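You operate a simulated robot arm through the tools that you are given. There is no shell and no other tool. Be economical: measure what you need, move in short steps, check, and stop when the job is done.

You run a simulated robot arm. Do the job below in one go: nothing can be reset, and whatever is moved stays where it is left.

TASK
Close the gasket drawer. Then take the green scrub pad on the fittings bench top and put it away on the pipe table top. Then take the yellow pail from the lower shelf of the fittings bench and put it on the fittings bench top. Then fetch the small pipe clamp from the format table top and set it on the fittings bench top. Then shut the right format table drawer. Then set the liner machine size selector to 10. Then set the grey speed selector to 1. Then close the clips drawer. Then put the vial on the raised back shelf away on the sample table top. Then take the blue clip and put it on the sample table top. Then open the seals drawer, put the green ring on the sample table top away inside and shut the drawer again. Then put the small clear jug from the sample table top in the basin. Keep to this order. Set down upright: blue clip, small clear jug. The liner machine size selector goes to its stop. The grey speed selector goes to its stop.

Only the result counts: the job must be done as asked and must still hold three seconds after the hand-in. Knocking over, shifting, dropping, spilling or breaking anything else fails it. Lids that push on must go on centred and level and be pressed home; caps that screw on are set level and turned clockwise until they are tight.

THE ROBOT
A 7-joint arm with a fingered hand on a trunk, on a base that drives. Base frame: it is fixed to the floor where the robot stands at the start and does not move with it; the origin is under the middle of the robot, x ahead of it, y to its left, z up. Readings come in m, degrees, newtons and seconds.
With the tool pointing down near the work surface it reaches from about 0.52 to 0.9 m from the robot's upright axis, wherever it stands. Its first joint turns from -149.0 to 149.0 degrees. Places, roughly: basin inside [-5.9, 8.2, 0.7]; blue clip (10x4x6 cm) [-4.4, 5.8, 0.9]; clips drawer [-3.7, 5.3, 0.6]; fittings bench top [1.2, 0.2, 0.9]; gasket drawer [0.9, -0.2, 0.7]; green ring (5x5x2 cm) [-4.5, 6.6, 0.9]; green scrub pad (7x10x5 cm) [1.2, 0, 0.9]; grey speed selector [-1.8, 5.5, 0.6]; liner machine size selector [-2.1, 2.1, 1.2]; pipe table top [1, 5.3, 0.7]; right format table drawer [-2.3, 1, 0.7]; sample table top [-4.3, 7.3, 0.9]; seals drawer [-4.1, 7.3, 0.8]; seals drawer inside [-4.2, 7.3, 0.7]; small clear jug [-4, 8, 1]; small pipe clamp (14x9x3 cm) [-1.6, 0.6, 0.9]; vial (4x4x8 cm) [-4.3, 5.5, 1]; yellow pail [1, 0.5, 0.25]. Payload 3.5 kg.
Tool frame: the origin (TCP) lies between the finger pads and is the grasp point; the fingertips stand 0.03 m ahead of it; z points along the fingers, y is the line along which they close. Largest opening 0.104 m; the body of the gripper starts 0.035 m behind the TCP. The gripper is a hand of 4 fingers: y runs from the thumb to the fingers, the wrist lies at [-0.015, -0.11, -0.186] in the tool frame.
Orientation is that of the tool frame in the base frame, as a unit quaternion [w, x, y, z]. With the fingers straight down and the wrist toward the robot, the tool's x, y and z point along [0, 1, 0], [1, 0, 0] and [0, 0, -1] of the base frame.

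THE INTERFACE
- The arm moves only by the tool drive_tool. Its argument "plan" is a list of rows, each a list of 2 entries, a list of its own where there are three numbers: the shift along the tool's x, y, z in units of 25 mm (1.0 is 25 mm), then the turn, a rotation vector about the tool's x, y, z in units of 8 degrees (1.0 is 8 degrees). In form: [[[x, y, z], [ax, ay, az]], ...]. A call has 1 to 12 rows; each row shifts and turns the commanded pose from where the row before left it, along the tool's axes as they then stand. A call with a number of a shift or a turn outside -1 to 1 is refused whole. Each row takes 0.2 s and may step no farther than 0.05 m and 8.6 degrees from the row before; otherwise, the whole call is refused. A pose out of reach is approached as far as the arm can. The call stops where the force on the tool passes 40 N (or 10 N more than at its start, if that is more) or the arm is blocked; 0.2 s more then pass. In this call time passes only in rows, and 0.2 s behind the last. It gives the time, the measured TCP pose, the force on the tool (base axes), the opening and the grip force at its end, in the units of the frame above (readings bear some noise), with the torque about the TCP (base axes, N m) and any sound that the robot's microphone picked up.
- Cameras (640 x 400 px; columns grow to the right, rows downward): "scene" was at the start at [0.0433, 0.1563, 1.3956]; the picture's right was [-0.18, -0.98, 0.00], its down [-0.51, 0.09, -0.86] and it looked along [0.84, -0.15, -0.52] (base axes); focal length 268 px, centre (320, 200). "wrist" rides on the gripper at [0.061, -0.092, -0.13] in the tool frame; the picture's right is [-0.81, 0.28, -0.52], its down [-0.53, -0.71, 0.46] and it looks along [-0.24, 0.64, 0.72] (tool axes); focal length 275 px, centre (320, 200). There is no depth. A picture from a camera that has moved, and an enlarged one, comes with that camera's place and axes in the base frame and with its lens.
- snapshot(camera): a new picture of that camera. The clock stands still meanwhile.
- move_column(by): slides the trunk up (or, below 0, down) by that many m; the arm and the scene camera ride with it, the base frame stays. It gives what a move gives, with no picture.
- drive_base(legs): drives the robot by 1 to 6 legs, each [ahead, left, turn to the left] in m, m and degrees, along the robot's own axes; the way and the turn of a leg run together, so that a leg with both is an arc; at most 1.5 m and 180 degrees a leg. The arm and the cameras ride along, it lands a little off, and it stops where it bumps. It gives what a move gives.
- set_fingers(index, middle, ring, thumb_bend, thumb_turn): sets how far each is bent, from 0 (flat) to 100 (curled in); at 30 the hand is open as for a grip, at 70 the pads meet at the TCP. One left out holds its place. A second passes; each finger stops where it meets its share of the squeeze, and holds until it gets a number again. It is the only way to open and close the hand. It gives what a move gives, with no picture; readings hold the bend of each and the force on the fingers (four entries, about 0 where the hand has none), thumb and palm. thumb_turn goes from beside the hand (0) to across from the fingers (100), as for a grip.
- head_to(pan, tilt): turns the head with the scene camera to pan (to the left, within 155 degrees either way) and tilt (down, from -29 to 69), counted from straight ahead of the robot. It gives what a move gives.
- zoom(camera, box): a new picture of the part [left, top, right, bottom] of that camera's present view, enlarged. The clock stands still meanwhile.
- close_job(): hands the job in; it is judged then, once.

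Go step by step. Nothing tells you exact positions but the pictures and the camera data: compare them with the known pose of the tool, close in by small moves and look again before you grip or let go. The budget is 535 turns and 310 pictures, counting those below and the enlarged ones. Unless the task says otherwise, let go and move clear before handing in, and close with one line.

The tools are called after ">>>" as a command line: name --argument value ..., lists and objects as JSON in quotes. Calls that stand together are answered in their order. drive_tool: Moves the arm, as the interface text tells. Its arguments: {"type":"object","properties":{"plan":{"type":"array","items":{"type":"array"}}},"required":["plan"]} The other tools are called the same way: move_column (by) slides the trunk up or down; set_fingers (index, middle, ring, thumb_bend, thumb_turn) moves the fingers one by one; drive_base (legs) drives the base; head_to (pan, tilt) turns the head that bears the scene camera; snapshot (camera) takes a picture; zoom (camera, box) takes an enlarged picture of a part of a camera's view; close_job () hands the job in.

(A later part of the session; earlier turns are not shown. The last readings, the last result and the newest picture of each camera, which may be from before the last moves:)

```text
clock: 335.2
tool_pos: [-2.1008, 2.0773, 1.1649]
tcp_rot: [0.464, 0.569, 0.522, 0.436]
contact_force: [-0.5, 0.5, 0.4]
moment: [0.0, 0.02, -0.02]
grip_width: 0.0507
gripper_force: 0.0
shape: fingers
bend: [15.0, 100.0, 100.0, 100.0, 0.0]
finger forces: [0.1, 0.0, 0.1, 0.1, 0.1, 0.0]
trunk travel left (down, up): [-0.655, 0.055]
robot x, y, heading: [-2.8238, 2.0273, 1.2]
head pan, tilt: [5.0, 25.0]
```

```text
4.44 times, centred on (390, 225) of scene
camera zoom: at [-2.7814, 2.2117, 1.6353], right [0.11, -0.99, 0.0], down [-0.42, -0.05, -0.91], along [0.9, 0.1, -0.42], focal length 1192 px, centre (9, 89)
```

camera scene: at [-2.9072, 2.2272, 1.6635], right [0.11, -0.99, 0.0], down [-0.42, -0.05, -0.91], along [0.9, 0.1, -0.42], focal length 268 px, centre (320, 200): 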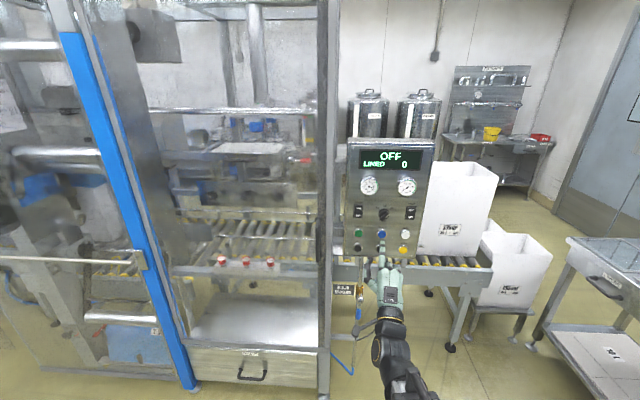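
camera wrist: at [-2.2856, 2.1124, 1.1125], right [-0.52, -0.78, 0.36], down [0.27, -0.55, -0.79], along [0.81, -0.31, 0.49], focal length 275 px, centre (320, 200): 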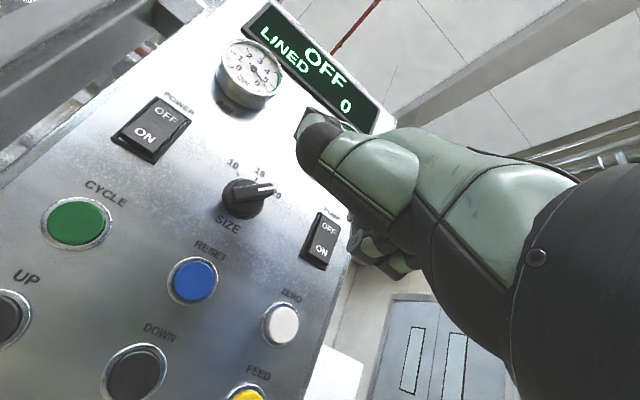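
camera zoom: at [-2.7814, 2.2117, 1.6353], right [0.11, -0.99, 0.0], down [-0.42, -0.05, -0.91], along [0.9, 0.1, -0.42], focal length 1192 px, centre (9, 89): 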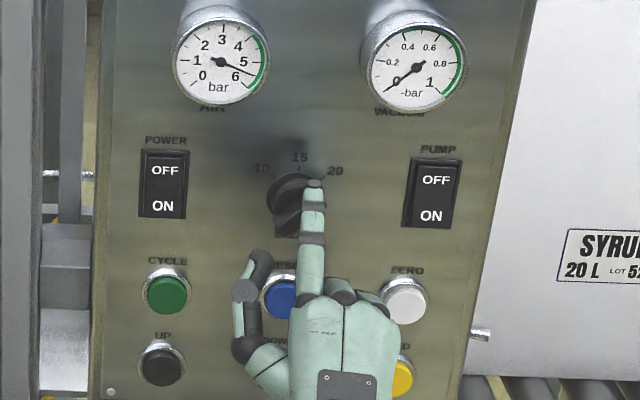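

Still no contact. I'll go back right and find the panel depth by gently advancing onto the blank area beside the knob.

>>> drive_base --legs '[[0, -0.035, 0], [0.012, 0, 0]]'

>>> drive_base --legs '[[0.012, 0, 0]]'

>>> zoom --camera "scene" --box '[340, 180, 440, 270]'

>>> snapshot --camera "wrist"

```text
clock: 336.4
tool_pos: [-2.0882, 2.0405, 1.1652]
tcp_rot: [0.463, 0.569, 0.521, 0.435]
contact_force: [0.5, -0.8, -0.1]
moment: [0.02, 0.0, 0.0]
grip_width: 0.0511
gripper_force: 0.2
shape: fingers
bend: [15.0, 100.0, 100.0, 100.0, 0.0]
finger forces: [0.1, 0.0, 0.0, 0.0, 0.0, 0.1]
trunk travel left (down, up): [-0.655, 0.055]
robot x, y, heading: [-2.8114, 1.9938, 1.1]
head pan, tilt: [5.0, 25.0]
```

```text
clock: 337.1
tool_pos: [-2.0754, 2.0406, 1.1639]
tcp_rot: [0.464, 0.57, 0.521, 0.435]
contact_force: [-0.2, 0.1, -0.4]
moment: [-0.02, -0.01, 0.02]
grip_width: 0.0508
gripper_force: 0.0
shape: fingers
bend: [15.0, 100.0, 100.0, 100.0, 0.0]
finger forces: [0.0, 0.0, 0.0, 0.1, 0.1, 0.1]
trunk travel left (down, up): [-0.655, 0.055]
robot x, y, heading: [-2.7999, 1.9924, 1.0]
head pan, tilt: [5.0, 25.0]
```

```text
4.44 times, centred on (390, 225) of scene
camera zoom: at [-2.7554, 2.1751, 1.6354], right [0.11, -0.99, 0.0], down [-0.42, -0.05, -0.91], along [0.9, 0.1, -0.42], focal length 1192 px, centre (9, 89)
```

zoom: 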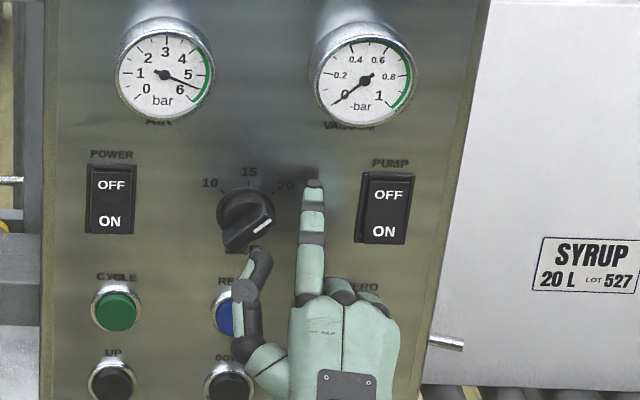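

```text
155 pictures are left
camera wrist: at [-2.2157, 2.113, 1.099], right [-0.52, -0.78, 0.36], down [0.27, -0.55, -0.79], along [0.81, -0.31, 0.49], focal length 275 px, centre (320, 200)
```

wrist: 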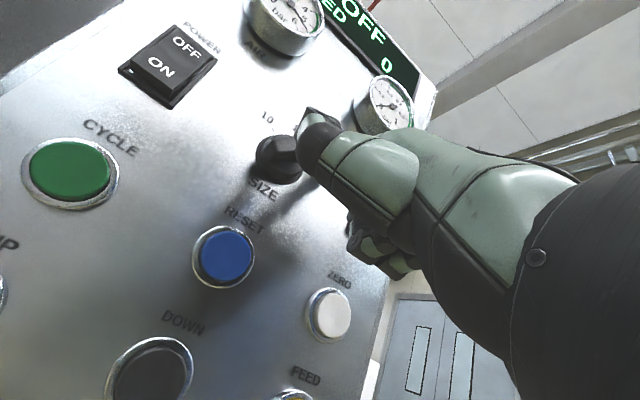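

Triangulating again: knob at about (-2.04, 2.09, 1.213), and the fingertip is ~2.6 cm above its axis, so it slid over the bar's end. I'll lower 1.6 cm and push left again.

>>> move_column --by -0.016

>>> drive_base --legs '[[0, 0.03, 0]]'

>>> zoom --camera "scene" --box '[340, 180, 440, 270]'

```text
clock: 337.8
tool_pos: [-2.0774, 2.0412, 1.1494]
tcp_rot: [0.464, 0.57, 0.521, 0.435]
contact_force: [-0.1, 0.1, 0.1]
moment: [-0.02, -0.01, -0.01]
grip_width: 0.0503
gripper_force: 0.1
shape: fingers
bend: [15.0, 100.0, 100.0, 100.0, 0.0]
finger forces: [0.0, 0.1, 0.0, 0.0, 0.1, 0.1]
trunk travel left (down, up): [-0.639, 0.071]
robot x, y, heading: [-2.7986, 1.9895, 1.0]
head pan, tilt: [5.0, 25.0]
```

```text
clock: 338.6
tool_pos: [-2.0763, 2.0707, 1.1488]
tcp_rot: [0.463, 0.569, 0.521, 0.436]
contact_force: [-0.1, -4.6, 2.7]
moment: [0.29, -0.13, -0.02]
grip_width: 0.0528
gripper_force: 2.3
shape: fingers
bend: [13.0, 100.0, 100.0, 100.0, 0.0]
finger forces: [4.9, 0.1, 0.1, 0.0, 0.1, 0.1]
trunk travel left (down, up): [-0.639, 0.071]
robot x, y, heading: [-2.7986, 2.0203, 1.2]
head pan, tilt: [5.0, 25.0]
```

```text
4.44 times, centred on (390, 225) of scene
camera zoom: at [-2.7578, 2.2052, 1.6195], right [0.11, -0.99, 0.0], down [-0.42, -0.05, -0.91], along [0.9, 0.1, -0.42], focal length 1192 px, centre (9, 89)
```

zoom: 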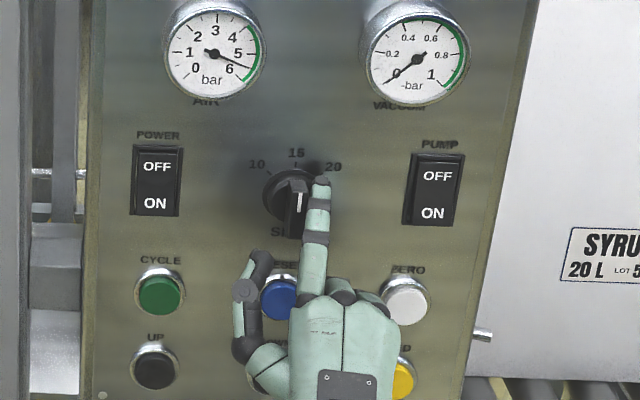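

Contact: the pointer turned to about 15. Keep pushing left.

>>> drive_base --legs '[[0, 0.02, 0]]'

>>> zoom --camera "scene" --box '[340, 180, 440, 270]'

```text
clock: 339.4
tool_pos: [-2.0797, 2.0879, 1.1499]
tcp_rot: [0.464, 0.569, 0.52, 0.436]
contact_force: [-5.3, -10.4, 4.6]
moment: [0.78, -0.53, -0.14]
grip_width: 0.0558
gripper_force: 6.3
shape: fingers
bend: [12.0, 100.0, 100.0, 100.0, 0.0]
finger forces: [12.6, 0.0, 0.1, 0.0, 0.1, 0.0]
trunk travel left (down, up): [-0.639, 0.071]
robot x, y, heading: [-2.8022, 2.0438, 1.3]
head pan, tilt: [5.0, 25.0]
```

```text
4.44 times, centred on (390, 225) of scene
camera zoom: at [-2.759, 2.2238, 1.6197], right [0.11, -0.99, 0.0], down [-0.42, -0.04, -0.91], along [0.9, 0.1, -0.42], focal length 1192 px, centre (9, 89)
```

zoom: 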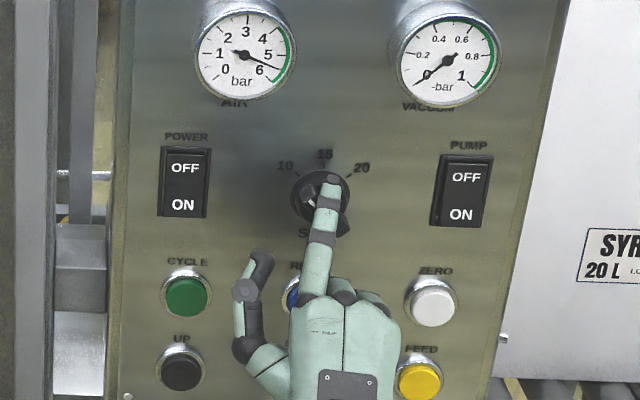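

>>> drive_base --legs '[[0, 0.012, 0]]'

>>> zoom --camera "scene" --box '[350, 195, 410, 245]'

```text
clock: 340.1
tool_pos: [-2.0807, 2.0974, 1.1497]
tcp_rot: [0.465, 0.57, 0.517, 0.437]
contact_force: [-6.1, -21.6, 7.6]
moment: [1.7, -0.61, -0.25]
grip_width: 0.0583
gripper_force: 10.9
shape: fingers
bend: [10.0, 100.0, 100.0, 100.0, 0.0]
finger forces: [21.4, 0.0, 0.0, 0.0, 0.0, 0.1]
trunk travel left (down, up): [-0.639, 0.071]
robot x, y, heading: [-2.8011, 2.0585, 1.2]
head pan, tilt: [5.0, 25.0]
```

```text
8.00 times, centred on (380, 220) of scene
camera zoom: at [-2.7599, 2.2334, 1.62], right [0.11, -0.99, 0.0], down [-0.42, -0.04, -0.91], along [0.9, 0.1, -0.42], focal length 2145 px, centre (-160, 40)
```

zoom: 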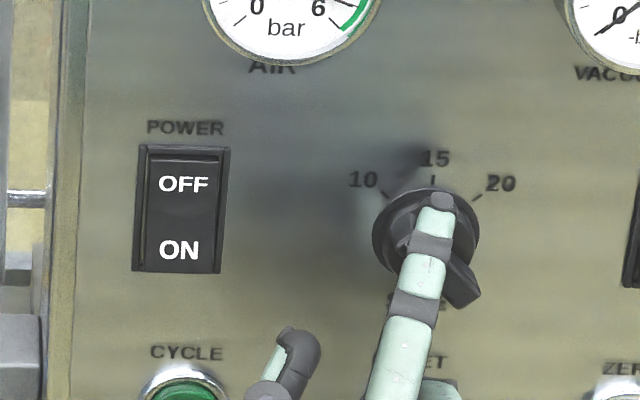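

Force rose to 22 N with the pointer on 10: it's at the stop. I'll release slightly, back straight off, and check.

>>> drive_base --legs '[[0, -0.022, 0], [-0.15, 0, 0]]'

>>> zoom --camera "scene" --box '[330, 170, 430, 250]'

>>> zoom --camera "wrist" --box '[150, 120, 400, 330]'

```text
clock: 341.9
tool_pos: [-2.2269, 2.0742, 1.1507]
tcp_rot: [0.466, 0.571, 0.517, 0.435]
contact_force: [-0.5, -0.1, 0.0]
moment: [-0.03, 0.02, 0.01]
grip_width: 0.0513
gripper_force: 0.0
shape: fingers
bend: [15.0, 100.0, 100.0, 100.0, 0.0]
finger forces: [0.1, 0.1, 0.0, 0.0, 0.1, 0.0]
trunk travel left (down, up): [-0.639, 0.071]
robot x, y, heading: [-2.9483, 2.0294, 1.1]
head pan, tilt: [5.0, 25.0]
```

```text
5.00 times, centred on (380, 210) of scene
camera zoom: at [-2.9061, 2.212, 1.6195], right [0.11, -0.99, 0.0], down [-0.42, -0.04, -0.91], along [0.9, 0.1, -0.42], focal length 1341 px, centre (20, 150)
```

zoom: 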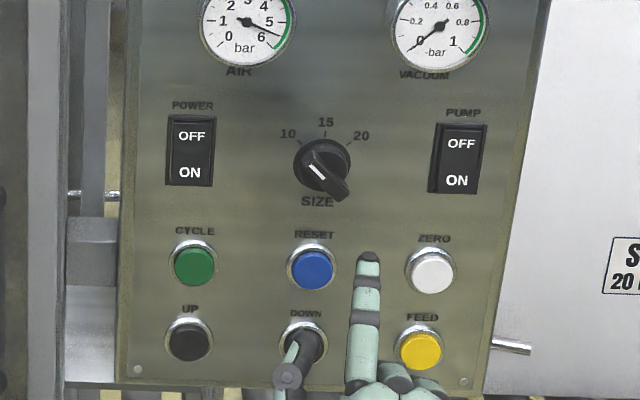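

```text
1.90 times, centred on (275, 225) of wrist
camera zoom: at [-2.3661, 2.1473, 1.0847], right [-0.52, -0.77, 0.35], down [0.27, -0.55, -0.79], along [0.81, -0.32, 0.49], focal length 524 px, centre (406, 152)
```

zoom: 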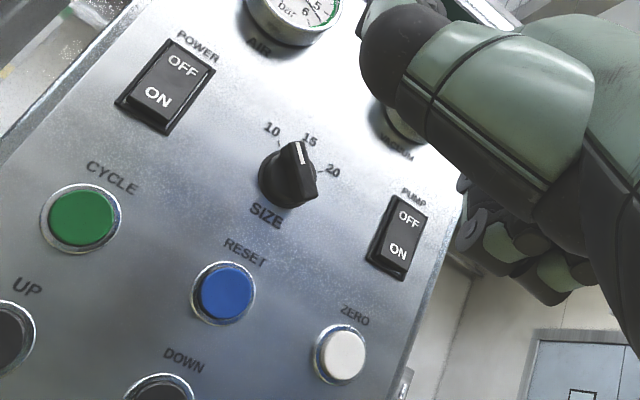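

The selector points at 10. Next: the grey speed selector near (-1.8, 5.5, 0.6). I'll look up the hall in +y.

>>> head_to --pan 88 --tilt 20

>>> snapshot --camera "scene"

>>> head_to --pan 60 --tilt 15

>>> snapshot --camera "scene"

```text
clock: 343.5
tool_pos: [-2.2256, 2.0738, 1.149]
tcp_rot: [0.465, 0.57, 0.518, 0.436]
contact_force: [0.2, -0.8, 0.0]
moment: [0.0, -0.01, 0.01]
grip_width: 0.0511
gripper_force: 0.0
shape: fingers
bend: [15.0, 100.0, 100.0, 100.0, 0.0]
finger forces: [0.1, 0.0, 0.1, 0.1, 0.0, 0.0]
trunk travel left (down, up): [-0.639, 0.071]
robot x, y, heading: [-2.9451, 2.0366, 0.9]
head pan, tilt: [88.0, 20.0]
```

```text
149 pictures are left
camera scene: at [-2.995, 2.2955, 1.6276], right [1.0, -0.02, 0.0], down [-0.01, -0.34, -0.94], along [0.02, 0.94, -0.34], focal length 268 px, centre (320, 200)
```

scene: 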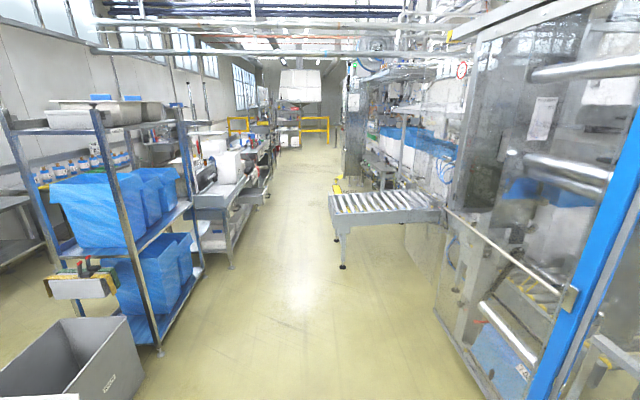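

```text
clock: 344.4
tool_pos: [-2.2264, 2.0738, 1.1491]
tcp_rot: [0.465, 0.571, 0.519, 0.435]
contact_force: [0.2, -0.1, -0.7]
moment: [0.03, 0.03, -0.02]
grip_width: 0.0516
gripper_force: 0.1
shape: fingers
bend: [15.0, 100.0, 100.0, 100.0, 0.0]
finger forces: [0.1, 0.1, 0.0, 0.0, 0.0, 0.0]
trunk travel left (down, up): [-0.639, 0.071]
robot x, y, heading: [-2.9489, 2.0342, 0.8]
head pan, tilt: [60.0, 15.0]
```

```text
148 pictures are left
camera scene: at [-2.9515, 2.2841, 1.6357], right [0.88, -0.48, 0.0], down [-0.13, -0.23, -0.97], along [0.47, 0.85, -0.26], focal length 268 px, centre (320, 200)
```

scene: 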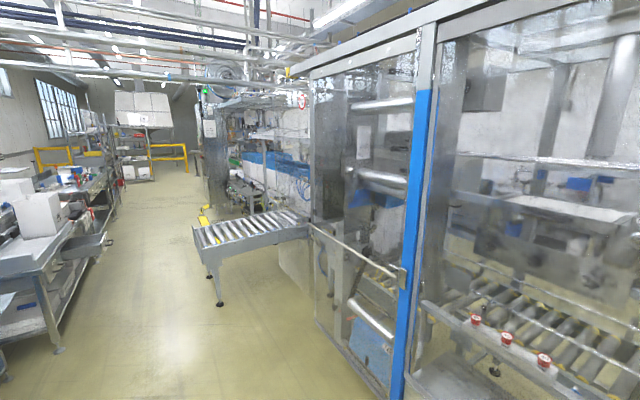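

>>> drive_base --legs '[[-0.1, 0, 0], [0, 0, 89], [1.45, 0.05, 0], [0.5, 0, 0]]'

>>> head_to --pan -35 --tilt 25

>>> snapshot --camera "scene"

```text
clock: 358.7
tool_pos: [-3.3399, 4.69, 1.1491]
tcp_rot: [-0.007, 0.003, 0.77, 0.637]
contact_force: [0.5, -0.5, 0.2]
moment: [0.0, 0.01, 0.03]
grip_width: 0.0514
gripper_force: 0.0
shape: fingers
bend: [15.0, 100.0, 100.0, 100.0, 0.0]
finger forces: [0.0, 0.0, 0.1, 0.1, 0.0, 0.1]
trunk travel left (down, up): [-0.639, 0.071]
robot x, y, heading: [-3.2313, 3.9759, 96.2]
head pan, tilt: [60.0, 15.0]
```

```text
clock: 360.4
tool_pos: [-3.3397, 4.6893, 1.1505]
tcp_rot: [-0.006, 0.004, 0.771, 0.637]
contact_force: [-0.2, -0.9, 0.3]
moment: [-0.03, -0.02, 0.01]
grip_width: 0.0515
gripper_force: 0.0
shape: fingers
bend: [15.0, 100.0, 100.0, 100.0, 0.0]
finger forces: [0.0, 0.0, 0.0, 0.0, 0.1, 0.1]
trunk travel left (down, up): [-0.639, 0.071]
robot x, y, heading: [-3.2351, 3.9747, 96.2]
head pan, tilt: [-35.0, 25.0]
```

```text
147 pictures are left
camera scene: at [-3.3536, 3.9938, 1.6195], right [0.88, -0.48, 0.0], down [-0.2, -0.37, -0.91], along [0.44, 0.79, -0.42], focal length 268 px, centre (320, 200)
```

scene: 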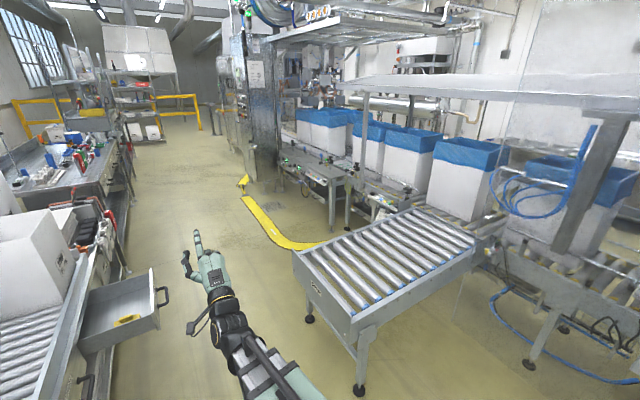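

>>> zoom --camera "scene" --box '[290, 140, 450, 250]'

```text
3.64 times, centred on (370, 195) of scene
camera zoom: at [-3.3536, 3.9938, 1.6195], right [0.88, -0.48, 0.0], down [-0.2, -0.37, -0.91], along [0.44, 0.79, -0.42], focal length 975 px, centre (138, 218)
```

zoom: 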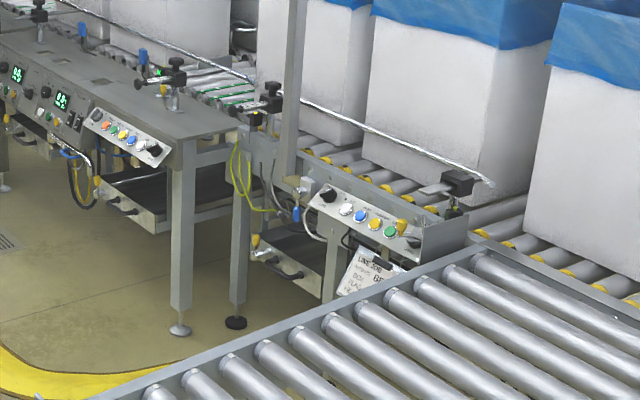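

The speed control panel is on the conveyor side near (-1.8, 5.5). I'll drive up past the roller table and turn to face it.

>>> drive_base --legs '[[1.2, -0.28, 0], [0.44, -0.1, 0], [0, 0, -98]]'

>>> head_to --pan -5 --tilt 35

>>> snapshot --camera "scene"

```text
clock: 373.1
tool_pos: [-2.3499, 5.7034, 1.149]
tcp_rot: [0.463, 0.567, 0.522, 0.438]
contact_force: [0.5, -0.7, 0.2]
moment: [0.01, 0.01, 0.0]
grip_width: 0.0513
gripper_force: 0.0
shape: fingers
bend: [15.0, 100.0, 100.0, 100.0, 0.0]
finger forces: [0.0, 0.0, 0.0, 0.0, 0.0, 0.0]
trunk travel left (down, up): [-0.639, 0.071]
robot x, y, heading: [-3.0696, 5.6476, 1.8]
head pan, tilt: [-35.0, 25.0]
```

```text
clock: 374.0
tool_pos: [-2.3508, 5.7015, 1.1495]
tcp_rot: [0.462, 0.568, 0.522, 0.438]
contact_force: [0.4, 0.1, 1.0]
moment: [-0.01, -0.01, -0.01]
grip_width: 0.0514
gripper_force: 0.0
shape: fingers
bend: [15.0, 100.0, 100.0, 100.0, 0.0]
finger forces: [0.0, 0.0, 0.0, 0.1, 0.0, 0.1]
trunk travel left (down, up): [-0.639, 0.071]
robot x, y, heading: [-3.0742, 5.6487, 1.6]
head pan, tilt: [-5.0, 35.0]
```

```text
145 pictures are left
camera scene: at [-3.0349, 5.8169, 1.6037], right [-0.06, -1.0, 0.0], down [-0.57, 0.03, -0.82], along [0.82, -0.05, -0.57], focal length 268 px, centre (320, 200)
```

scene: 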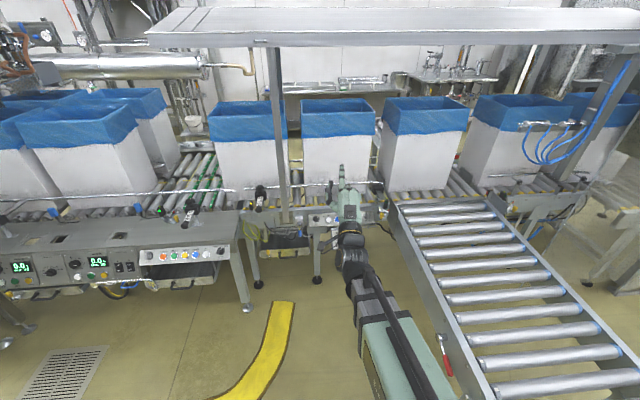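

>>> zoom --camera "scene" --box '[220, 170, 420, 290]'

>>> snapshot --camera "wrist"

```text
3.20 times, centred on (320, 230) of scene
camera zoom: at [-3.0349, 5.8169, 1.6037], right [-0.06, -1.0, 0.0], down [-0.57, 0.03, -0.82], along [0.82, -0.05, -0.57], focal length 858 px, centre (320, 104)
```

zoom: 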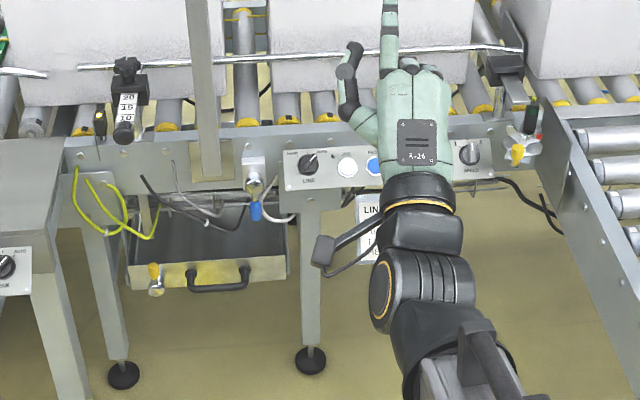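

```text
143 pictures are left
camera wrist: at [-2.491, 5.7742, 1.0842], right [-0.51, -0.78, 0.36], down [0.27, -0.54, -0.79], along [0.81, -0.31, 0.49], focal length 275 px, centre (320, 200)
```

wrist: 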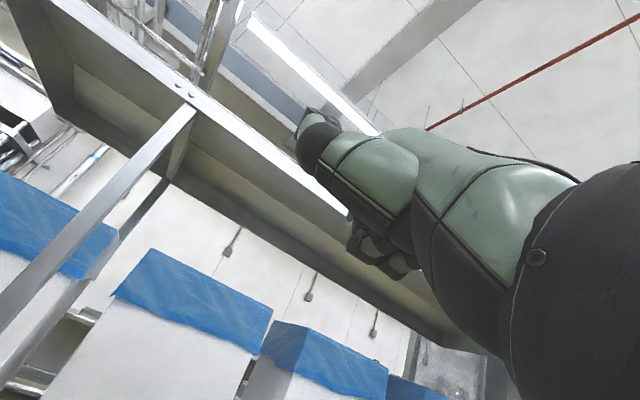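

>>> zoom --camera "scene" --box '[350, 205, 390, 235]'

```text
13.33 times, centred on (370, 220) of scene
camera zoom: at [-3.0349, 5.8169, 1.6037], right [-0.06, -1.0, 0.0], down [-0.57, 0.03, -0.82], along [0.82, -0.05, -0.57], focal length 3576 px, centre (-347, -67)
```

zoom: 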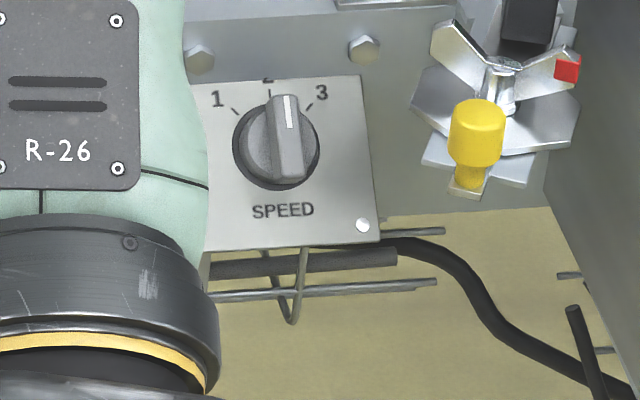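

The grey SPEED selector is at 2, near (-1.78, 5.456, 0.60); position 1 is to the left. Same method works: I'll lower the pointing hand and drive in at a slight angle, clear of the roller table.

>>> move_column --by -0.4

>>> drive_base --legs '[[0.3, 0.1, 0], [0, 0, -24]]'

>>> snapshot --camera "scene"

```text
clock: 377.9
tool_pos: [-2.3498, 5.7037, 0.7503]
tcp_rot: [0.463, 0.568, 0.521, 0.437]
contact_force: [0.0, 0.4, -0.2]
moment: [0.02, 0.03, 0.0]
grip_width: 0.0512
gripper_force: 0.0
shape: fingers
bend: [15.0, 100.0, 100.0, 100.0, 0.0]
finger forces: [0.0, 0.1, 0.1, 0.0, 0.0, 0.1]
trunk travel left (down, up): [-0.239, 0.471]
robot x, y, heading: [-3.0734, 5.6501, 1.9]
head pan, tilt: [-5.0, 35.0]
```

```text
clock: 381.2
tool_pos: [-2.0922, 5.5149, 0.7491]
tcp_rot: [0.544, 0.664, 0.392, 0.332]
contact_force: [0.3, -0.2, 1.0]
moment: [0.06, -0.02, 0.03]
grip_width: 0.0513
gripper_force: 0.0
shape: fingers
bend: [15.0, 100.0, 100.0, 100.0, 0.0]
finger forces: [0.0, 0.0, 0.1, 0.0, 0.0, 0.0]
trunk travel left (down, up): [-0.239, 0.471]
robot x, y, heading: [-2.7763, 5.7581, -22.5]
head pan, tilt: [-5.0, 35.0]
```

```text
141 pictures are left
camera scene: at [-2.6717, 5.8962, 1.2037], right [-0.46, -0.89, 0.0], down [-0.51, 0.26, -0.82], along [0.73, -0.38, -0.57], focal length 268 px, centre (320, 200)
```

scene: 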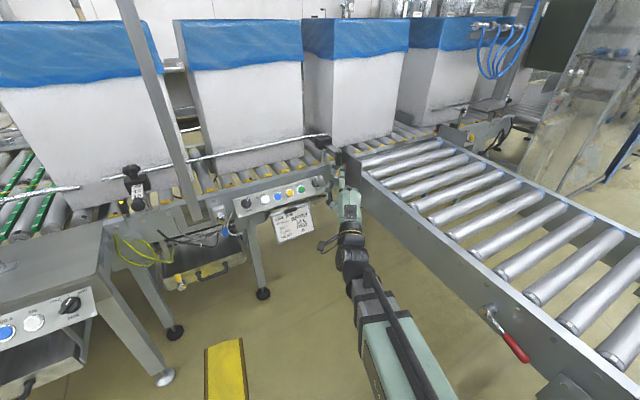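

>>> zoom --camera "scene" --box '[230, 140, 390, 250]'

```text
3.64 times, centred on (310, 195) of scene
camera zoom: at [-2.6717, 5.8962, 1.2037], right [-0.46, -0.89, 0.0], down [-0.51, 0.26, -0.82], along [0.73, -0.38, -0.57], focal length 975 px, centre (356, 218)
```

zoom: 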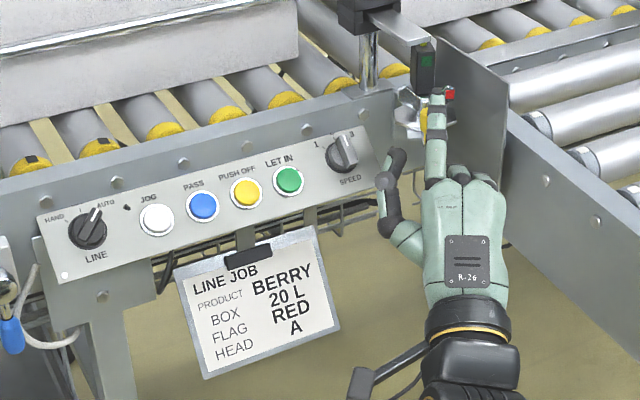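

Triangulated: knob at (-1.812, 5.466, 0.626); my fingertip is at about (-2.03, 5.483, 0.815). I'll lower 18 cm, then approach just right of the knob.

>>> move_column --by -0.18

>>> drive_base --legs '[[0.138, 0.006, 0]]'

>>> snapshot --camera "scene"

```text
clock: 383.2
tool_pos: [-2.0913, 5.5141, 0.5689]
tcp_rot: [0.544, 0.663, 0.392, 0.333]
contact_force: [-0.7, -0.1, 0.2]
moment: [0.04, -0.02, -0.01]
grip_width: 0.0515
gripper_force: 0.1
shape: fingers
bend: [15.0, 100.0, 100.0, 100.0, 0.0]
finger forces: [0.0, 0.0, 0.0, 0.0, 0.0, 0.0]
trunk travel left (down, up): [-0.059, 0.651]
robot x, y, heading: [-2.7723, 5.7574, -22.4]
head pan, tilt: [-5.0, 35.0]
```

```text
clock: 384.6
tool_pos: [-1.961, 5.4688, 0.5691]
tcp_rot: [0.543, 0.664, 0.393, 0.332]
contact_force: [-0.2, 0.5, -0.2]
moment: [0.03, 0.02, -0.02]
grip_width: 0.0514
gripper_force: 0.0
shape: fingers
bend: [15.0, 100.0, 100.0, 100.0, 0.0]
finger forces: [0.0, 0.0, 0.0, 0.0, 0.0, 0.1]
trunk travel left (down, up): [-0.059, 0.651]
robot x, y, heading: [-2.6428, 5.7138, -22.2]
head pan, tilt: [-5.0, 35.0]
```

```text
139 pictures are left
camera scene: at [-2.5414, 5.8495, 1.0237], right [-0.46, -0.89, 0.0], down [-0.51, 0.26, -0.82], along [0.73, -0.37, -0.57], focal length 268 px, centre (320, 200)
```

scene: 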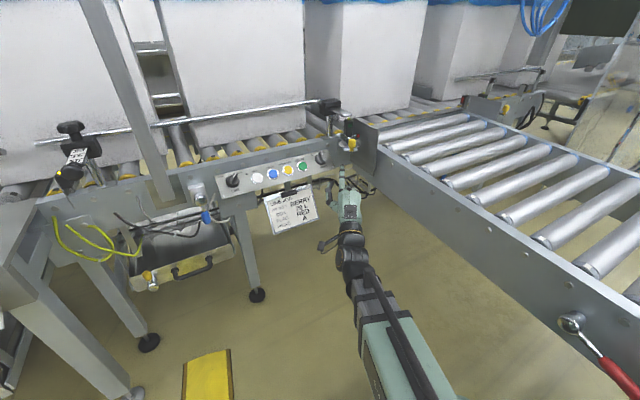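

>>> zoom --camera "scene" --box '[290, 125, 390, 215]'

```text
4.44 times, centred on (340, 170) of scene
camera zoom: at [-2.5414, 5.8495, 1.0237], right [-0.46, -0.89, 0.0], down [-0.51, 0.26, -0.82], along [0.73, -0.37, -0.57], focal length 1192 px, centre (231, 333)
```

zoom: 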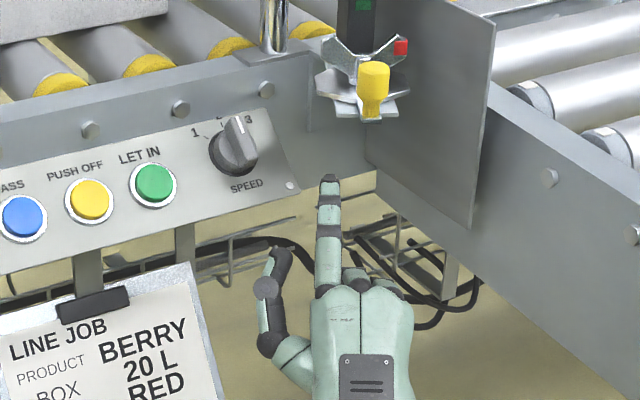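

>>> drive_base --legs '[[0.06, 0.011, 0]]'

>>> zoom --camera "scene" --box '[290, 125, 390, 215]'

```text
clock: 385.5
tool_pos: [-1.8998, 5.4552, 0.5696]
tcp_rot: [0.543, 0.663, 0.393, 0.333]
contact_force: [0.2, 0.4, -0.3]
moment: [0.01, 0.05, -0.01]
grip_width: 0.0513
gripper_force: 0.1
shape: fingers
bend: [15.0, 100.0, 100.0, 100.0, 0.0]
finger forces: [0.1, 0.0, 0.1, 0.0, 0.1, 0.0]
trunk travel left (down, up): [-0.059, 0.651]
robot x, y, heading: [-2.5781, 5.7009, -22.2]
head pan, tilt: [-5.0, 35.0]
```

```text
4.44 times, centred on (340, 170) of scene
camera zoom: at [-2.4795, 5.8362, 1.0237], right [-0.46, -0.89, 0.0], down [-0.51, 0.26, -0.82], along [0.73, -0.37, -0.57], focal length 1192 px, centre (231, 333)
```

zoom: 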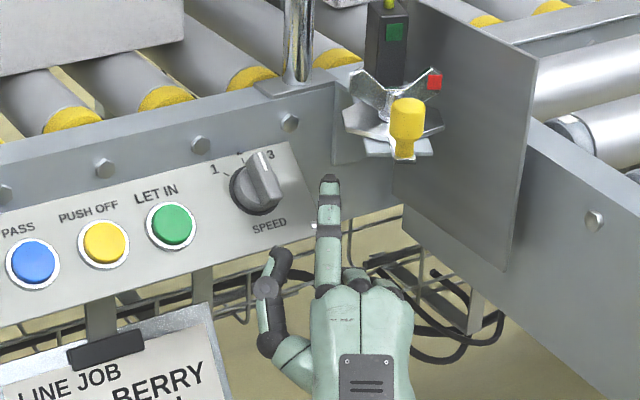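

>>> drive_base --legs '[[0.02, 0.008, 0], [-0.008, 0.02, 0]]'

>>> zoom --camera "scene" --box '[290, 125, 390, 215]'

```text
clock: 386.7
tool_pos: [-1.8778, 5.4746, 0.5697]
tcp_rot: [0.544, 0.664, 0.392, 0.332]
contact_force: [-0.5, 0.3, -0.3]
moment: [0.01, 0.0, -0.03]
grip_width: 0.0514
gripper_force: 0.0
shape: fingers
bend: [15.0, 100.0, 100.0, 100.0, 0.0]
finger forces: [0.0, 0.0, 0.0, 0.0, 0.0, 0.0]
trunk travel left (down, up): [-0.059, 0.651]
robot x, y, heading: [-2.5545, 5.7185, -22.1]
head pan, tilt: [-5.0, 35.0]
```

```text
4.44 times, centred on (340, 170) of scene
camera zoom: at [-2.4572, 5.857, 1.0237], right [-0.46, -0.89, 0.0], down [-0.51, 0.26, -0.82], along [0.73, -0.38, -0.57], focal length 1192 px, centre (231, 333)
```

zoom: 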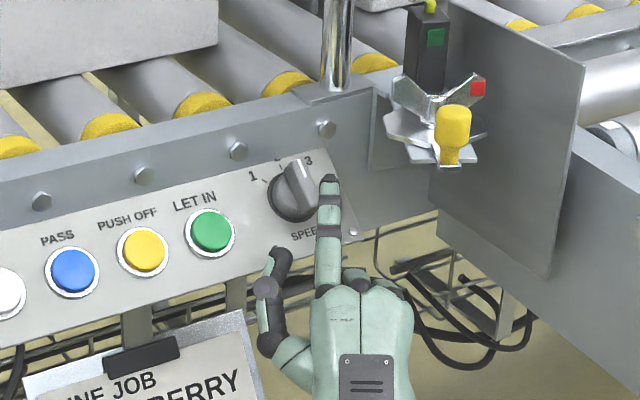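

Fingertip is just right of the bar's upper part. Pushing left.

>>> drive_base --legs '[[-0.007, 0.02, 0]]'

>>> zoom --camera "scene" --box '[290, 125, 390, 215]'

```text
clock: 387.5
tool_pos: [-1.8761, 5.4953, 0.5684]
tcp_rot: [0.544, 0.664, 0.392, 0.331]
contact_force: [-0.1, 0.7, 0.4]
moment: [0.01, 0.0, -0.01]
grip_width: 0.0514
gripper_force: 0.0
shape: fingers
bend: [15.0, 100.0, 100.0, 100.0, 0.0]
finger forces: [0.0, 0.0, 0.0, 0.0, 0.1, 0.0]
trunk travel left (down, up): [-0.059, 0.651]
robot x, y, heading: [-2.5565, 5.7433, -22.0]
head pan, tilt: [-5.0, 35.0]
```

```text
4.44 times, centred on (340, 170) of scene
camera zoom: at [-2.456, 5.8785, 1.0237], right [-0.46, -0.89, 0.0], down [-0.51, 0.26, -0.82], along [0.73, -0.38, -0.57], focal length 1192 px, centre (231, 333)
```

zoom: 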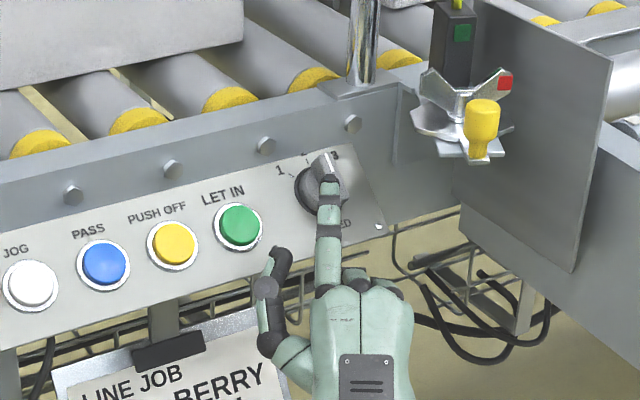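

>>> drive_base --legs '[[0.013, -0.032, 0], [0.022, 0.009, 0]]'

>>> drive_base --legs '[[-0.008, 0.022, 0]]'

>>> zoom --camera "scene" --box '[290, 125, 390, 215]'

```text
clock: 388.8
tool_pos: [-1.8517, 5.4614, 0.5683]
tcp_rot: [0.544, 0.664, 0.392, 0.332]
contact_force: [0.2, 0.2, 0.0]
moment: [-0.03, -0.01, 0.01]
grip_width: 0.0512
gripper_force: 0.0
shape: fingers
bend: [15.0, 100.0, 100.0, 100.0, 0.0]
finger forces: [0.0, 0.1, 0.1, 0.0, 0.0, 0.0]
trunk travel left (down, up): [-0.059, 0.651]
robot x, y, heading: [-2.53, 5.7081, -22.4]
head pan, tilt: [-5.0, 35.0]
```

```text
clock: 389.6
tool_pos: [-1.8517, 5.4839, 0.5693]
tcp_rot: [0.544, 0.664, 0.392, 0.332]
contact_force: [-0.1, 0.1, 0.7]
moment: [0.01, 0.01, -0.01]
grip_width: 0.051
gripper_force: 0.1
shape: fingers
bend: [15.0, 100.0, 100.0, 100.0, 0.0]
finger forces: [0.0, 0.1, 0.0, 0.1, 0.0, 0.0]
trunk travel left (down, up): [-0.059, 0.651]
robot x, y, heading: [-2.5317, 5.7286, -22.4]
head pan, tilt: [-5.0, 35.0]
```

```text
4.44 times, centred on (340, 170) of scene
camera zoom: at [-2.4312, 5.8664, 1.0237], right [-0.46, -0.89, 0.0], down [-0.51, 0.26, -0.82], along [0.73, -0.38, -0.57], focal length 1192 px, centre (231, 333)
```

zoom: 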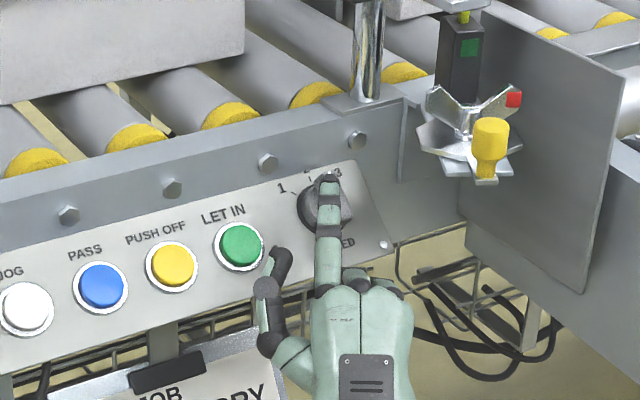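

>>> drive_base --legs '[[0.012, -0.032, 0]]'

>>> move_column --by -0.014

>>> drive_base --legs '[[-0.01, 0.026, 0]]'

>>> zoom --camera "scene" --box '[290, 125, 390, 215]'

```text
clock: 390.5
tool_pos: [-1.8508, 5.4484, 0.5689]
tcp_rot: [0.543, 0.663, 0.393, 0.333]
contact_force: [-0.3, 0.4, -0.9]
moment: [0.01, 0.0, -0.04]
grip_width: 0.0509
gripper_force: 0.0
shape: fingers
bend: [15.0, 100.0, 100.0, 100.0, 0.0]
finger forces: [0.0, 0.1, 0.0, 0.0, 0.0, 0.0]
trunk travel left (down, up): [-0.059, 0.651]
robot x, y, heading: [-2.5319, 5.6973, -22.3]
head pan, tilt: [-5.0, 35.0]
```

```text
clock: 391.1
tool_pos: [-1.8518, 5.4494, 0.5549]
tcp_rot: [0.544, 0.664, 0.392, 0.332]
contact_force: [0.7, 0.5, 0.4]
moment: [-0.01, 0.01, -0.01]
grip_width: 0.051
gripper_force: 0.1
shape: fingers
bend: [15.0, 100.0, 100.0, 100.0, 0.0]
finger forces: [0.0, 0.0, 0.1, 0.0, 0.0, 0.1]
trunk travel left (down, up): [-0.045, 0.665]
robot x, y, heading: [-2.5339, 5.6949, -22.4]
head pan, tilt: [-5.0, 35.0]
```

```text
clock: 391.9
tool_pos: [-1.852, 5.4784, 0.556]
tcp_rot: [0.544, 0.664, 0.392, 0.332]
contact_force: [0.1, 0.2, 0.1]
moment: [-0.01, 0.01, 0.03]
grip_width: 0.0509
gripper_force: 0.1
shape: fingers
bend: [15.0, 100.0, 100.0, 100.0, 0.0]
finger forces: [0.0, 0.0, 0.1, 0.0, 0.1, 0.0]
trunk travel left (down, up): [-0.045, 0.665]
robot x, y, heading: [-2.5314, 5.7231, -22.0]
head pan, tilt: [-5.0, 35.0]
```

```text
4.44 times, centred on (340, 170) of scene
camera zoom: at [-2.4312, 5.8599, 1.0097], right [-0.46, -0.89, 0.0], down [-0.51, 0.26, -0.82], along [0.73, -0.38, -0.57], focal length 1192 px, centre (231, 333)
```

zoom: 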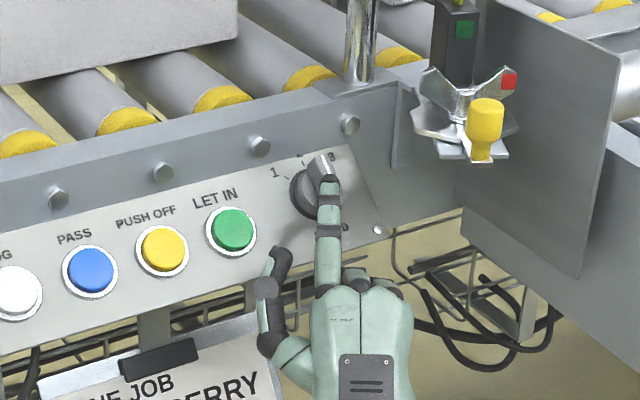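

>>> drive_base --legs '[[0.012, -0.032, 0], [0.02, 0.008, 0]]'

>>> drive_base --legs '[[-0.01, 0.026, 0]]'

>>> zoom --camera "scene" --box '[290, 125, 390, 215]'

```text
clock: 393.2
tool_pos: [-1.8313, 5.4429, 0.5556]
tcp_rot: [0.544, 0.664, 0.392, 0.332]
contact_force: [-4.4, -2.8, 0.6]
moment: [0.15, -0.29, 0.06]
grip_width: 0.0522
gripper_force: 2.3
shape: fingers
bend: [15.0, 100.0, 100.0, 100.0, 0.0]
finger forces: [4.6, 0.0, 0.0, 0.0, 0.0, 0.0]
trunk travel left (down, up): [-0.045, 0.665]
robot x, y, heading: [-2.5095, 5.6894, -22.4]
head pan, tilt: [-5.0, 35.0]
```

```text
clock: 394.5
tool_pos: [-1.8333, 5.4648, 0.5536]
tcp_rot: [0.542, 0.667, 0.388, 0.333]
contact_force: [-6.3, -9.3, -4.5]
moment: [0.73, -0.35, -0.2]
grip_width: 0.0562
gripper_force: 6.4
shape: fingers
bend: [18.0, 100.0, 100.0, 100.0, 0.0]
finger forces: [12.7, 0.1, 0.0, 0.0, 0.0, 0.0]
trunk travel left (down, up): [-0.045, 0.665]
robot x, y, heading: [-2.512, 5.7164, -22.6]
head pan, tilt: [-5.0, 35.0]
stopped in leg 1: the force on the tool passed its limit at 41 N (the readings are from after the stop); the commanded pose is now the measured one
```

```text
4.44 times, centred on (340, 170) of scene
camera zoom: at [-2.4094, 5.8524, 1.0098], right [-0.46, -0.89, 0.0], down [-0.51, 0.27, -0.82], along [0.73, -0.38, -0.57], focal length 1192 px, centre (231, 333)
```

zoom: 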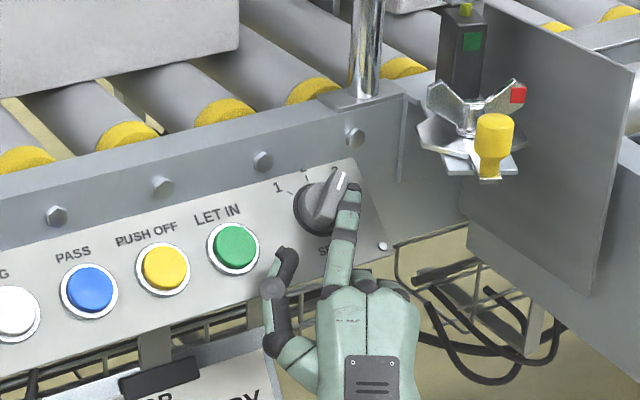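

The finger touched below the axis and turned it toward 3. I'll back off, raise 2.5 cm, and push the upper end left.

>>> drive_base --legs '[[-0.03, -0.02, 0]]'

>>> move_column --by 0.025

>>> drive_base --legs '[[0.014, -0.02, 0]]'

>>> zoom --camera "scene" --box '[290, 125, 390, 215]'

```text
clock: 395.3
tool_pos: [-1.8664, 5.4607, 0.5553]
tcp_rot: [0.543, 0.666, 0.389, 0.332]
contact_force: [0.2, 0.0, -0.1]
moment: [-0.02, 0.01, -0.05]
grip_width: 0.0513
gripper_force: 0.1
shape: fingers
bend: [15.0, 100.0, 100.0, 100.0, 0.0]
finger forces: [0.0, 0.1, 0.0, 0.1, 0.0, 0.0]
trunk travel left (down, up): [-0.045, 0.665]
robot x, y, heading: [-2.545, 5.7109, -22.6]
head pan, tilt: [-5.0, 35.0]
```

```text
clock: 396.0
tool_pos: [-1.8667, 5.4607, 0.5801]
tcp_rot: [0.543, 0.666, 0.389, 0.333]
contact_force: [-0.4, -0.4, -0.8]
moment: [-0.02, -0.01, -0.01]
grip_width: 0.0512
gripper_force: 0.0
shape: fingers
bend: [15.0, 100.0, 100.0, 100.0, 0.0]
finger forces: [0.1, 0.0, 0.0, 0.0, 0.0, 0.0]
trunk travel left (down, up): [-0.07, 0.64]
robot x, y, heading: [-2.5493, 5.7114, -22.5]
head pan, tilt: [-5.0, 35.0]
```

```text
clock: 396.9
tool_pos: [-1.8616, 5.4354, 0.5807]
tcp_rot: [0.543, 0.666, 0.389, 0.333]
contact_force: [-0.7, 0.3, 0.4]
moment: [0.01, -0.02, -0.03]
grip_width: 0.0513
gripper_force: 0.1
shape: fingers
bend: [15.0, 100.0, 100.0, 100.0, 0.0]
finger forces: [0.0, 0.0, 0.0, 0.0, 0.1, 0.1]
trunk travel left (down, up): [-0.07, 0.64]
robot x, y, heading: [-2.5409, 5.6874, -22.8]
head pan, tilt: [-5.0, 35.0]
```

```text
4.44 times, centred on (340, 170) of scene
camera zoom: at [-2.4392, 5.8223, 1.0347], right [-0.46, -0.89, 0.0], down [-0.51, 0.26, -0.82], along [0.73, -0.38, -0.57], focal length 1192 px, centre (231, 333)
```

zoom: 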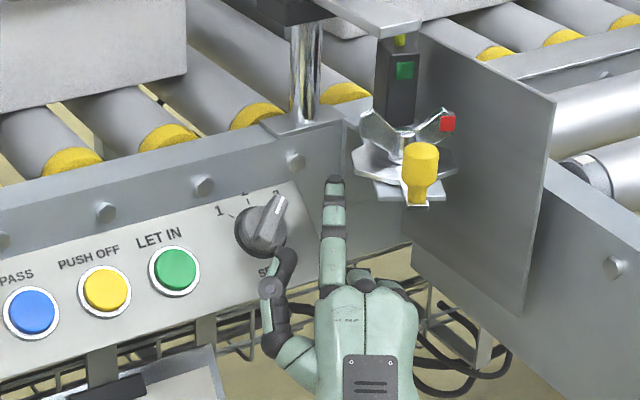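

>>> move_column --by -0.006

>>> drive_base --legs '[[0.026, 0.006, 0]]'

>>> zoom --camera "scene" --box '[290, 125, 390, 215]'

```text
clock: 397.4
tool_pos: [-1.8624, 5.4371, 0.5742]
tcp_rot: [0.543, 0.666, 0.389, 0.332]
contact_force: [-0.8, -1.0, 0.4]
moment: [-0.01, 0.0, 0.0]
grip_width: 0.0515
gripper_force: 0.1
shape: fingers
bend: [15.0, 100.0, 100.0, 100.0, 0.0]
finger forces: [0.1, 0.0, 0.0, 0.0, 0.1, 0.0]
trunk travel left (down, up): [-0.064, 0.646]
robot x, y, heading: [-2.5393, 5.6883, -22.5]
head pan, tilt: [-5.0, 35.0]
```

```text
clock: 398.2
tool_pos: [-1.8347, 5.4325, 0.5737]
tcp_rot: [0.543, 0.666, 0.388, 0.332]
contact_force: [-0.7, 0.4, -0.8]
moment: [-0.01, -0.01, -0.01]
grip_width: 0.0514
gripper_force: 0.1
shape: fingers
bend: [15.0, 100.0, 100.0, 100.0, 0.0]
finger forces: [0.0, 0.0, 0.0, 0.0, 0.0, 0.1]
trunk travel left (down, up): [-0.064, 0.646]
robot x, y, heading: [-2.5133, 5.6825, -22.4]
head pan, tilt: [-5.0, 35.0]
```

```text
4.44 times, centred on (340, 170) of scene
camera zoom: at [-2.4129, 5.818, 1.0287], right [-0.46, -0.89, 0.0], down [-0.51, 0.26, -0.82], along [0.73, -0.38, -0.57], focal length 1192 px, centre (231, 333)
```

zoom: 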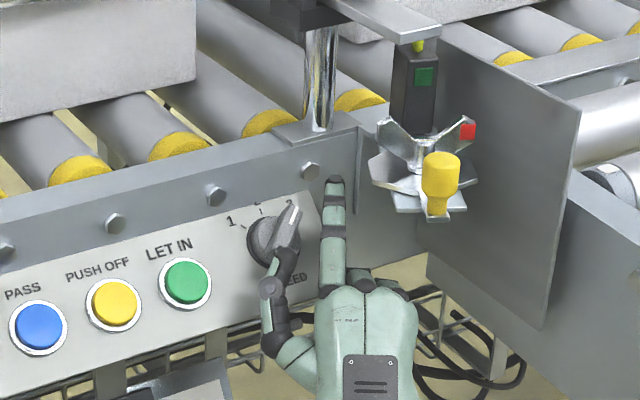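

>>> set_fingers --thumb_turn 98 --thumb_bend 100

>>> drive_base --legs '[[-0.009, 0.024, 0]]'

>>> zoom --camera "scene" --box '[290, 125, 390, 215]'

```text
clock: 399.2
tool_pos: [-1.835, 5.4316, 0.5736]
tcp_rot: [0.543, 0.666, 0.389, 0.332]
contact_force: [0.7, 0.4, 0.3]
moment: [0.0, -0.02, -0.04]
grip_width: 0.0354
gripper_force: 0.1
shape: fingers
bend: [15.0, 100.0, 100.0, 100.0, 100.0]
finger forces: [0.1, 0.1, 0.0, 0.0, 0.0, 0.1]
trunk travel left (down, up): [-0.064, 0.646]
robot x, y, heading: [-2.5125, 5.6817, -22.4]
head pan, tilt: [-5.0, 35.0]
```

```text
clock: 400.0
tool_pos: [-1.8349, 5.4577, 0.5737]
tcp_rot: [0.542, 0.666, 0.39, 0.333]
contact_force: [-2.4, -3.2, -1.1]
moment: [0.1, -0.08, -0.02]
grip_width: 0.035
gripper_force: 1.3
shape: fingers
bend: [15.0, 100.0, 100.0, 100.0, 100.0]
finger forces: [0.0, 0.1, 0.1, 0.0, 3.1, 0.0]
trunk travel left (down, up): [-0.064, 0.646]
robot x, y, heading: [-2.5117, 5.7104, -22.5]
head pan, tilt: [-5.0, 35.0]
```

```text
4.44 times, centred on (340, 170) of scene
camera zoom: at [-2.4124, 5.8432, 1.0287], right [-0.46, -0.89, 0.0], down [-0.51, 0.26, -0.82], along [0.73, -0.38, -0.57], focal length 1192 px, centre (231, 333)
```

zoom: 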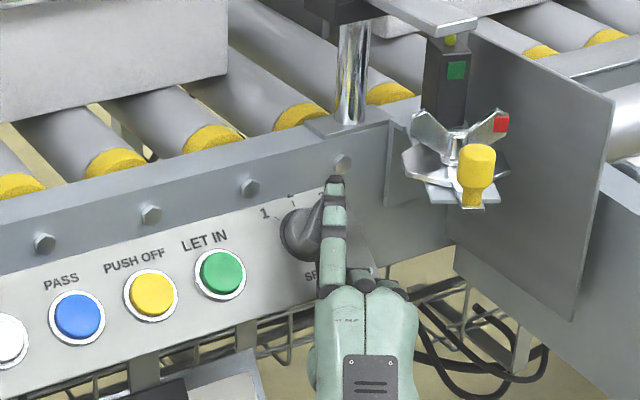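

>>> zoom --camera "scene" --box '[345, 155, 375, 205]'

>>> snapshot --camera "wrist"

```text
8.00 times, centred on (360, 180) of scene
camera zoom: at [-2.4124, 5.8432, 1.0287], right [-0.46, -0.89, 0.0], down [-0.51, 0.26, -0.82], along [0.73, -0.38, -0.57], focal length 2145 px, centre (0, 360)
```

zoom: 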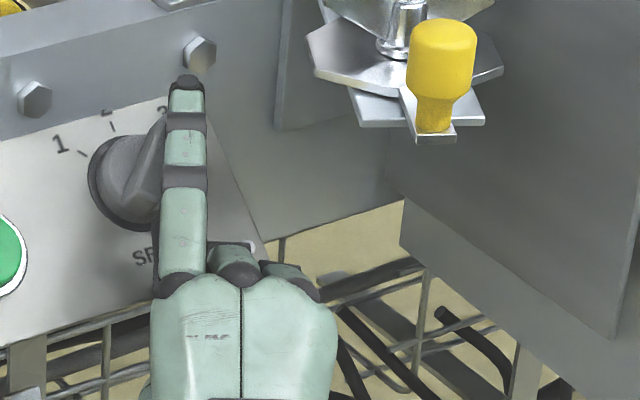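

```text
127 pictures are left
camera wrist: at [-1.9327, 5.5805, 0.5094], right [-0.79, -0.5, 0.35], down [0.03, -0.6, -0.8], along [0.61, -0.62, 0.49], focal length 275 px, centre (320, 200)
```

wrist: 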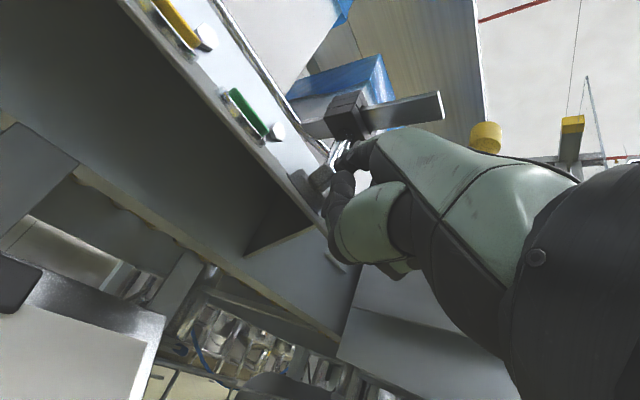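

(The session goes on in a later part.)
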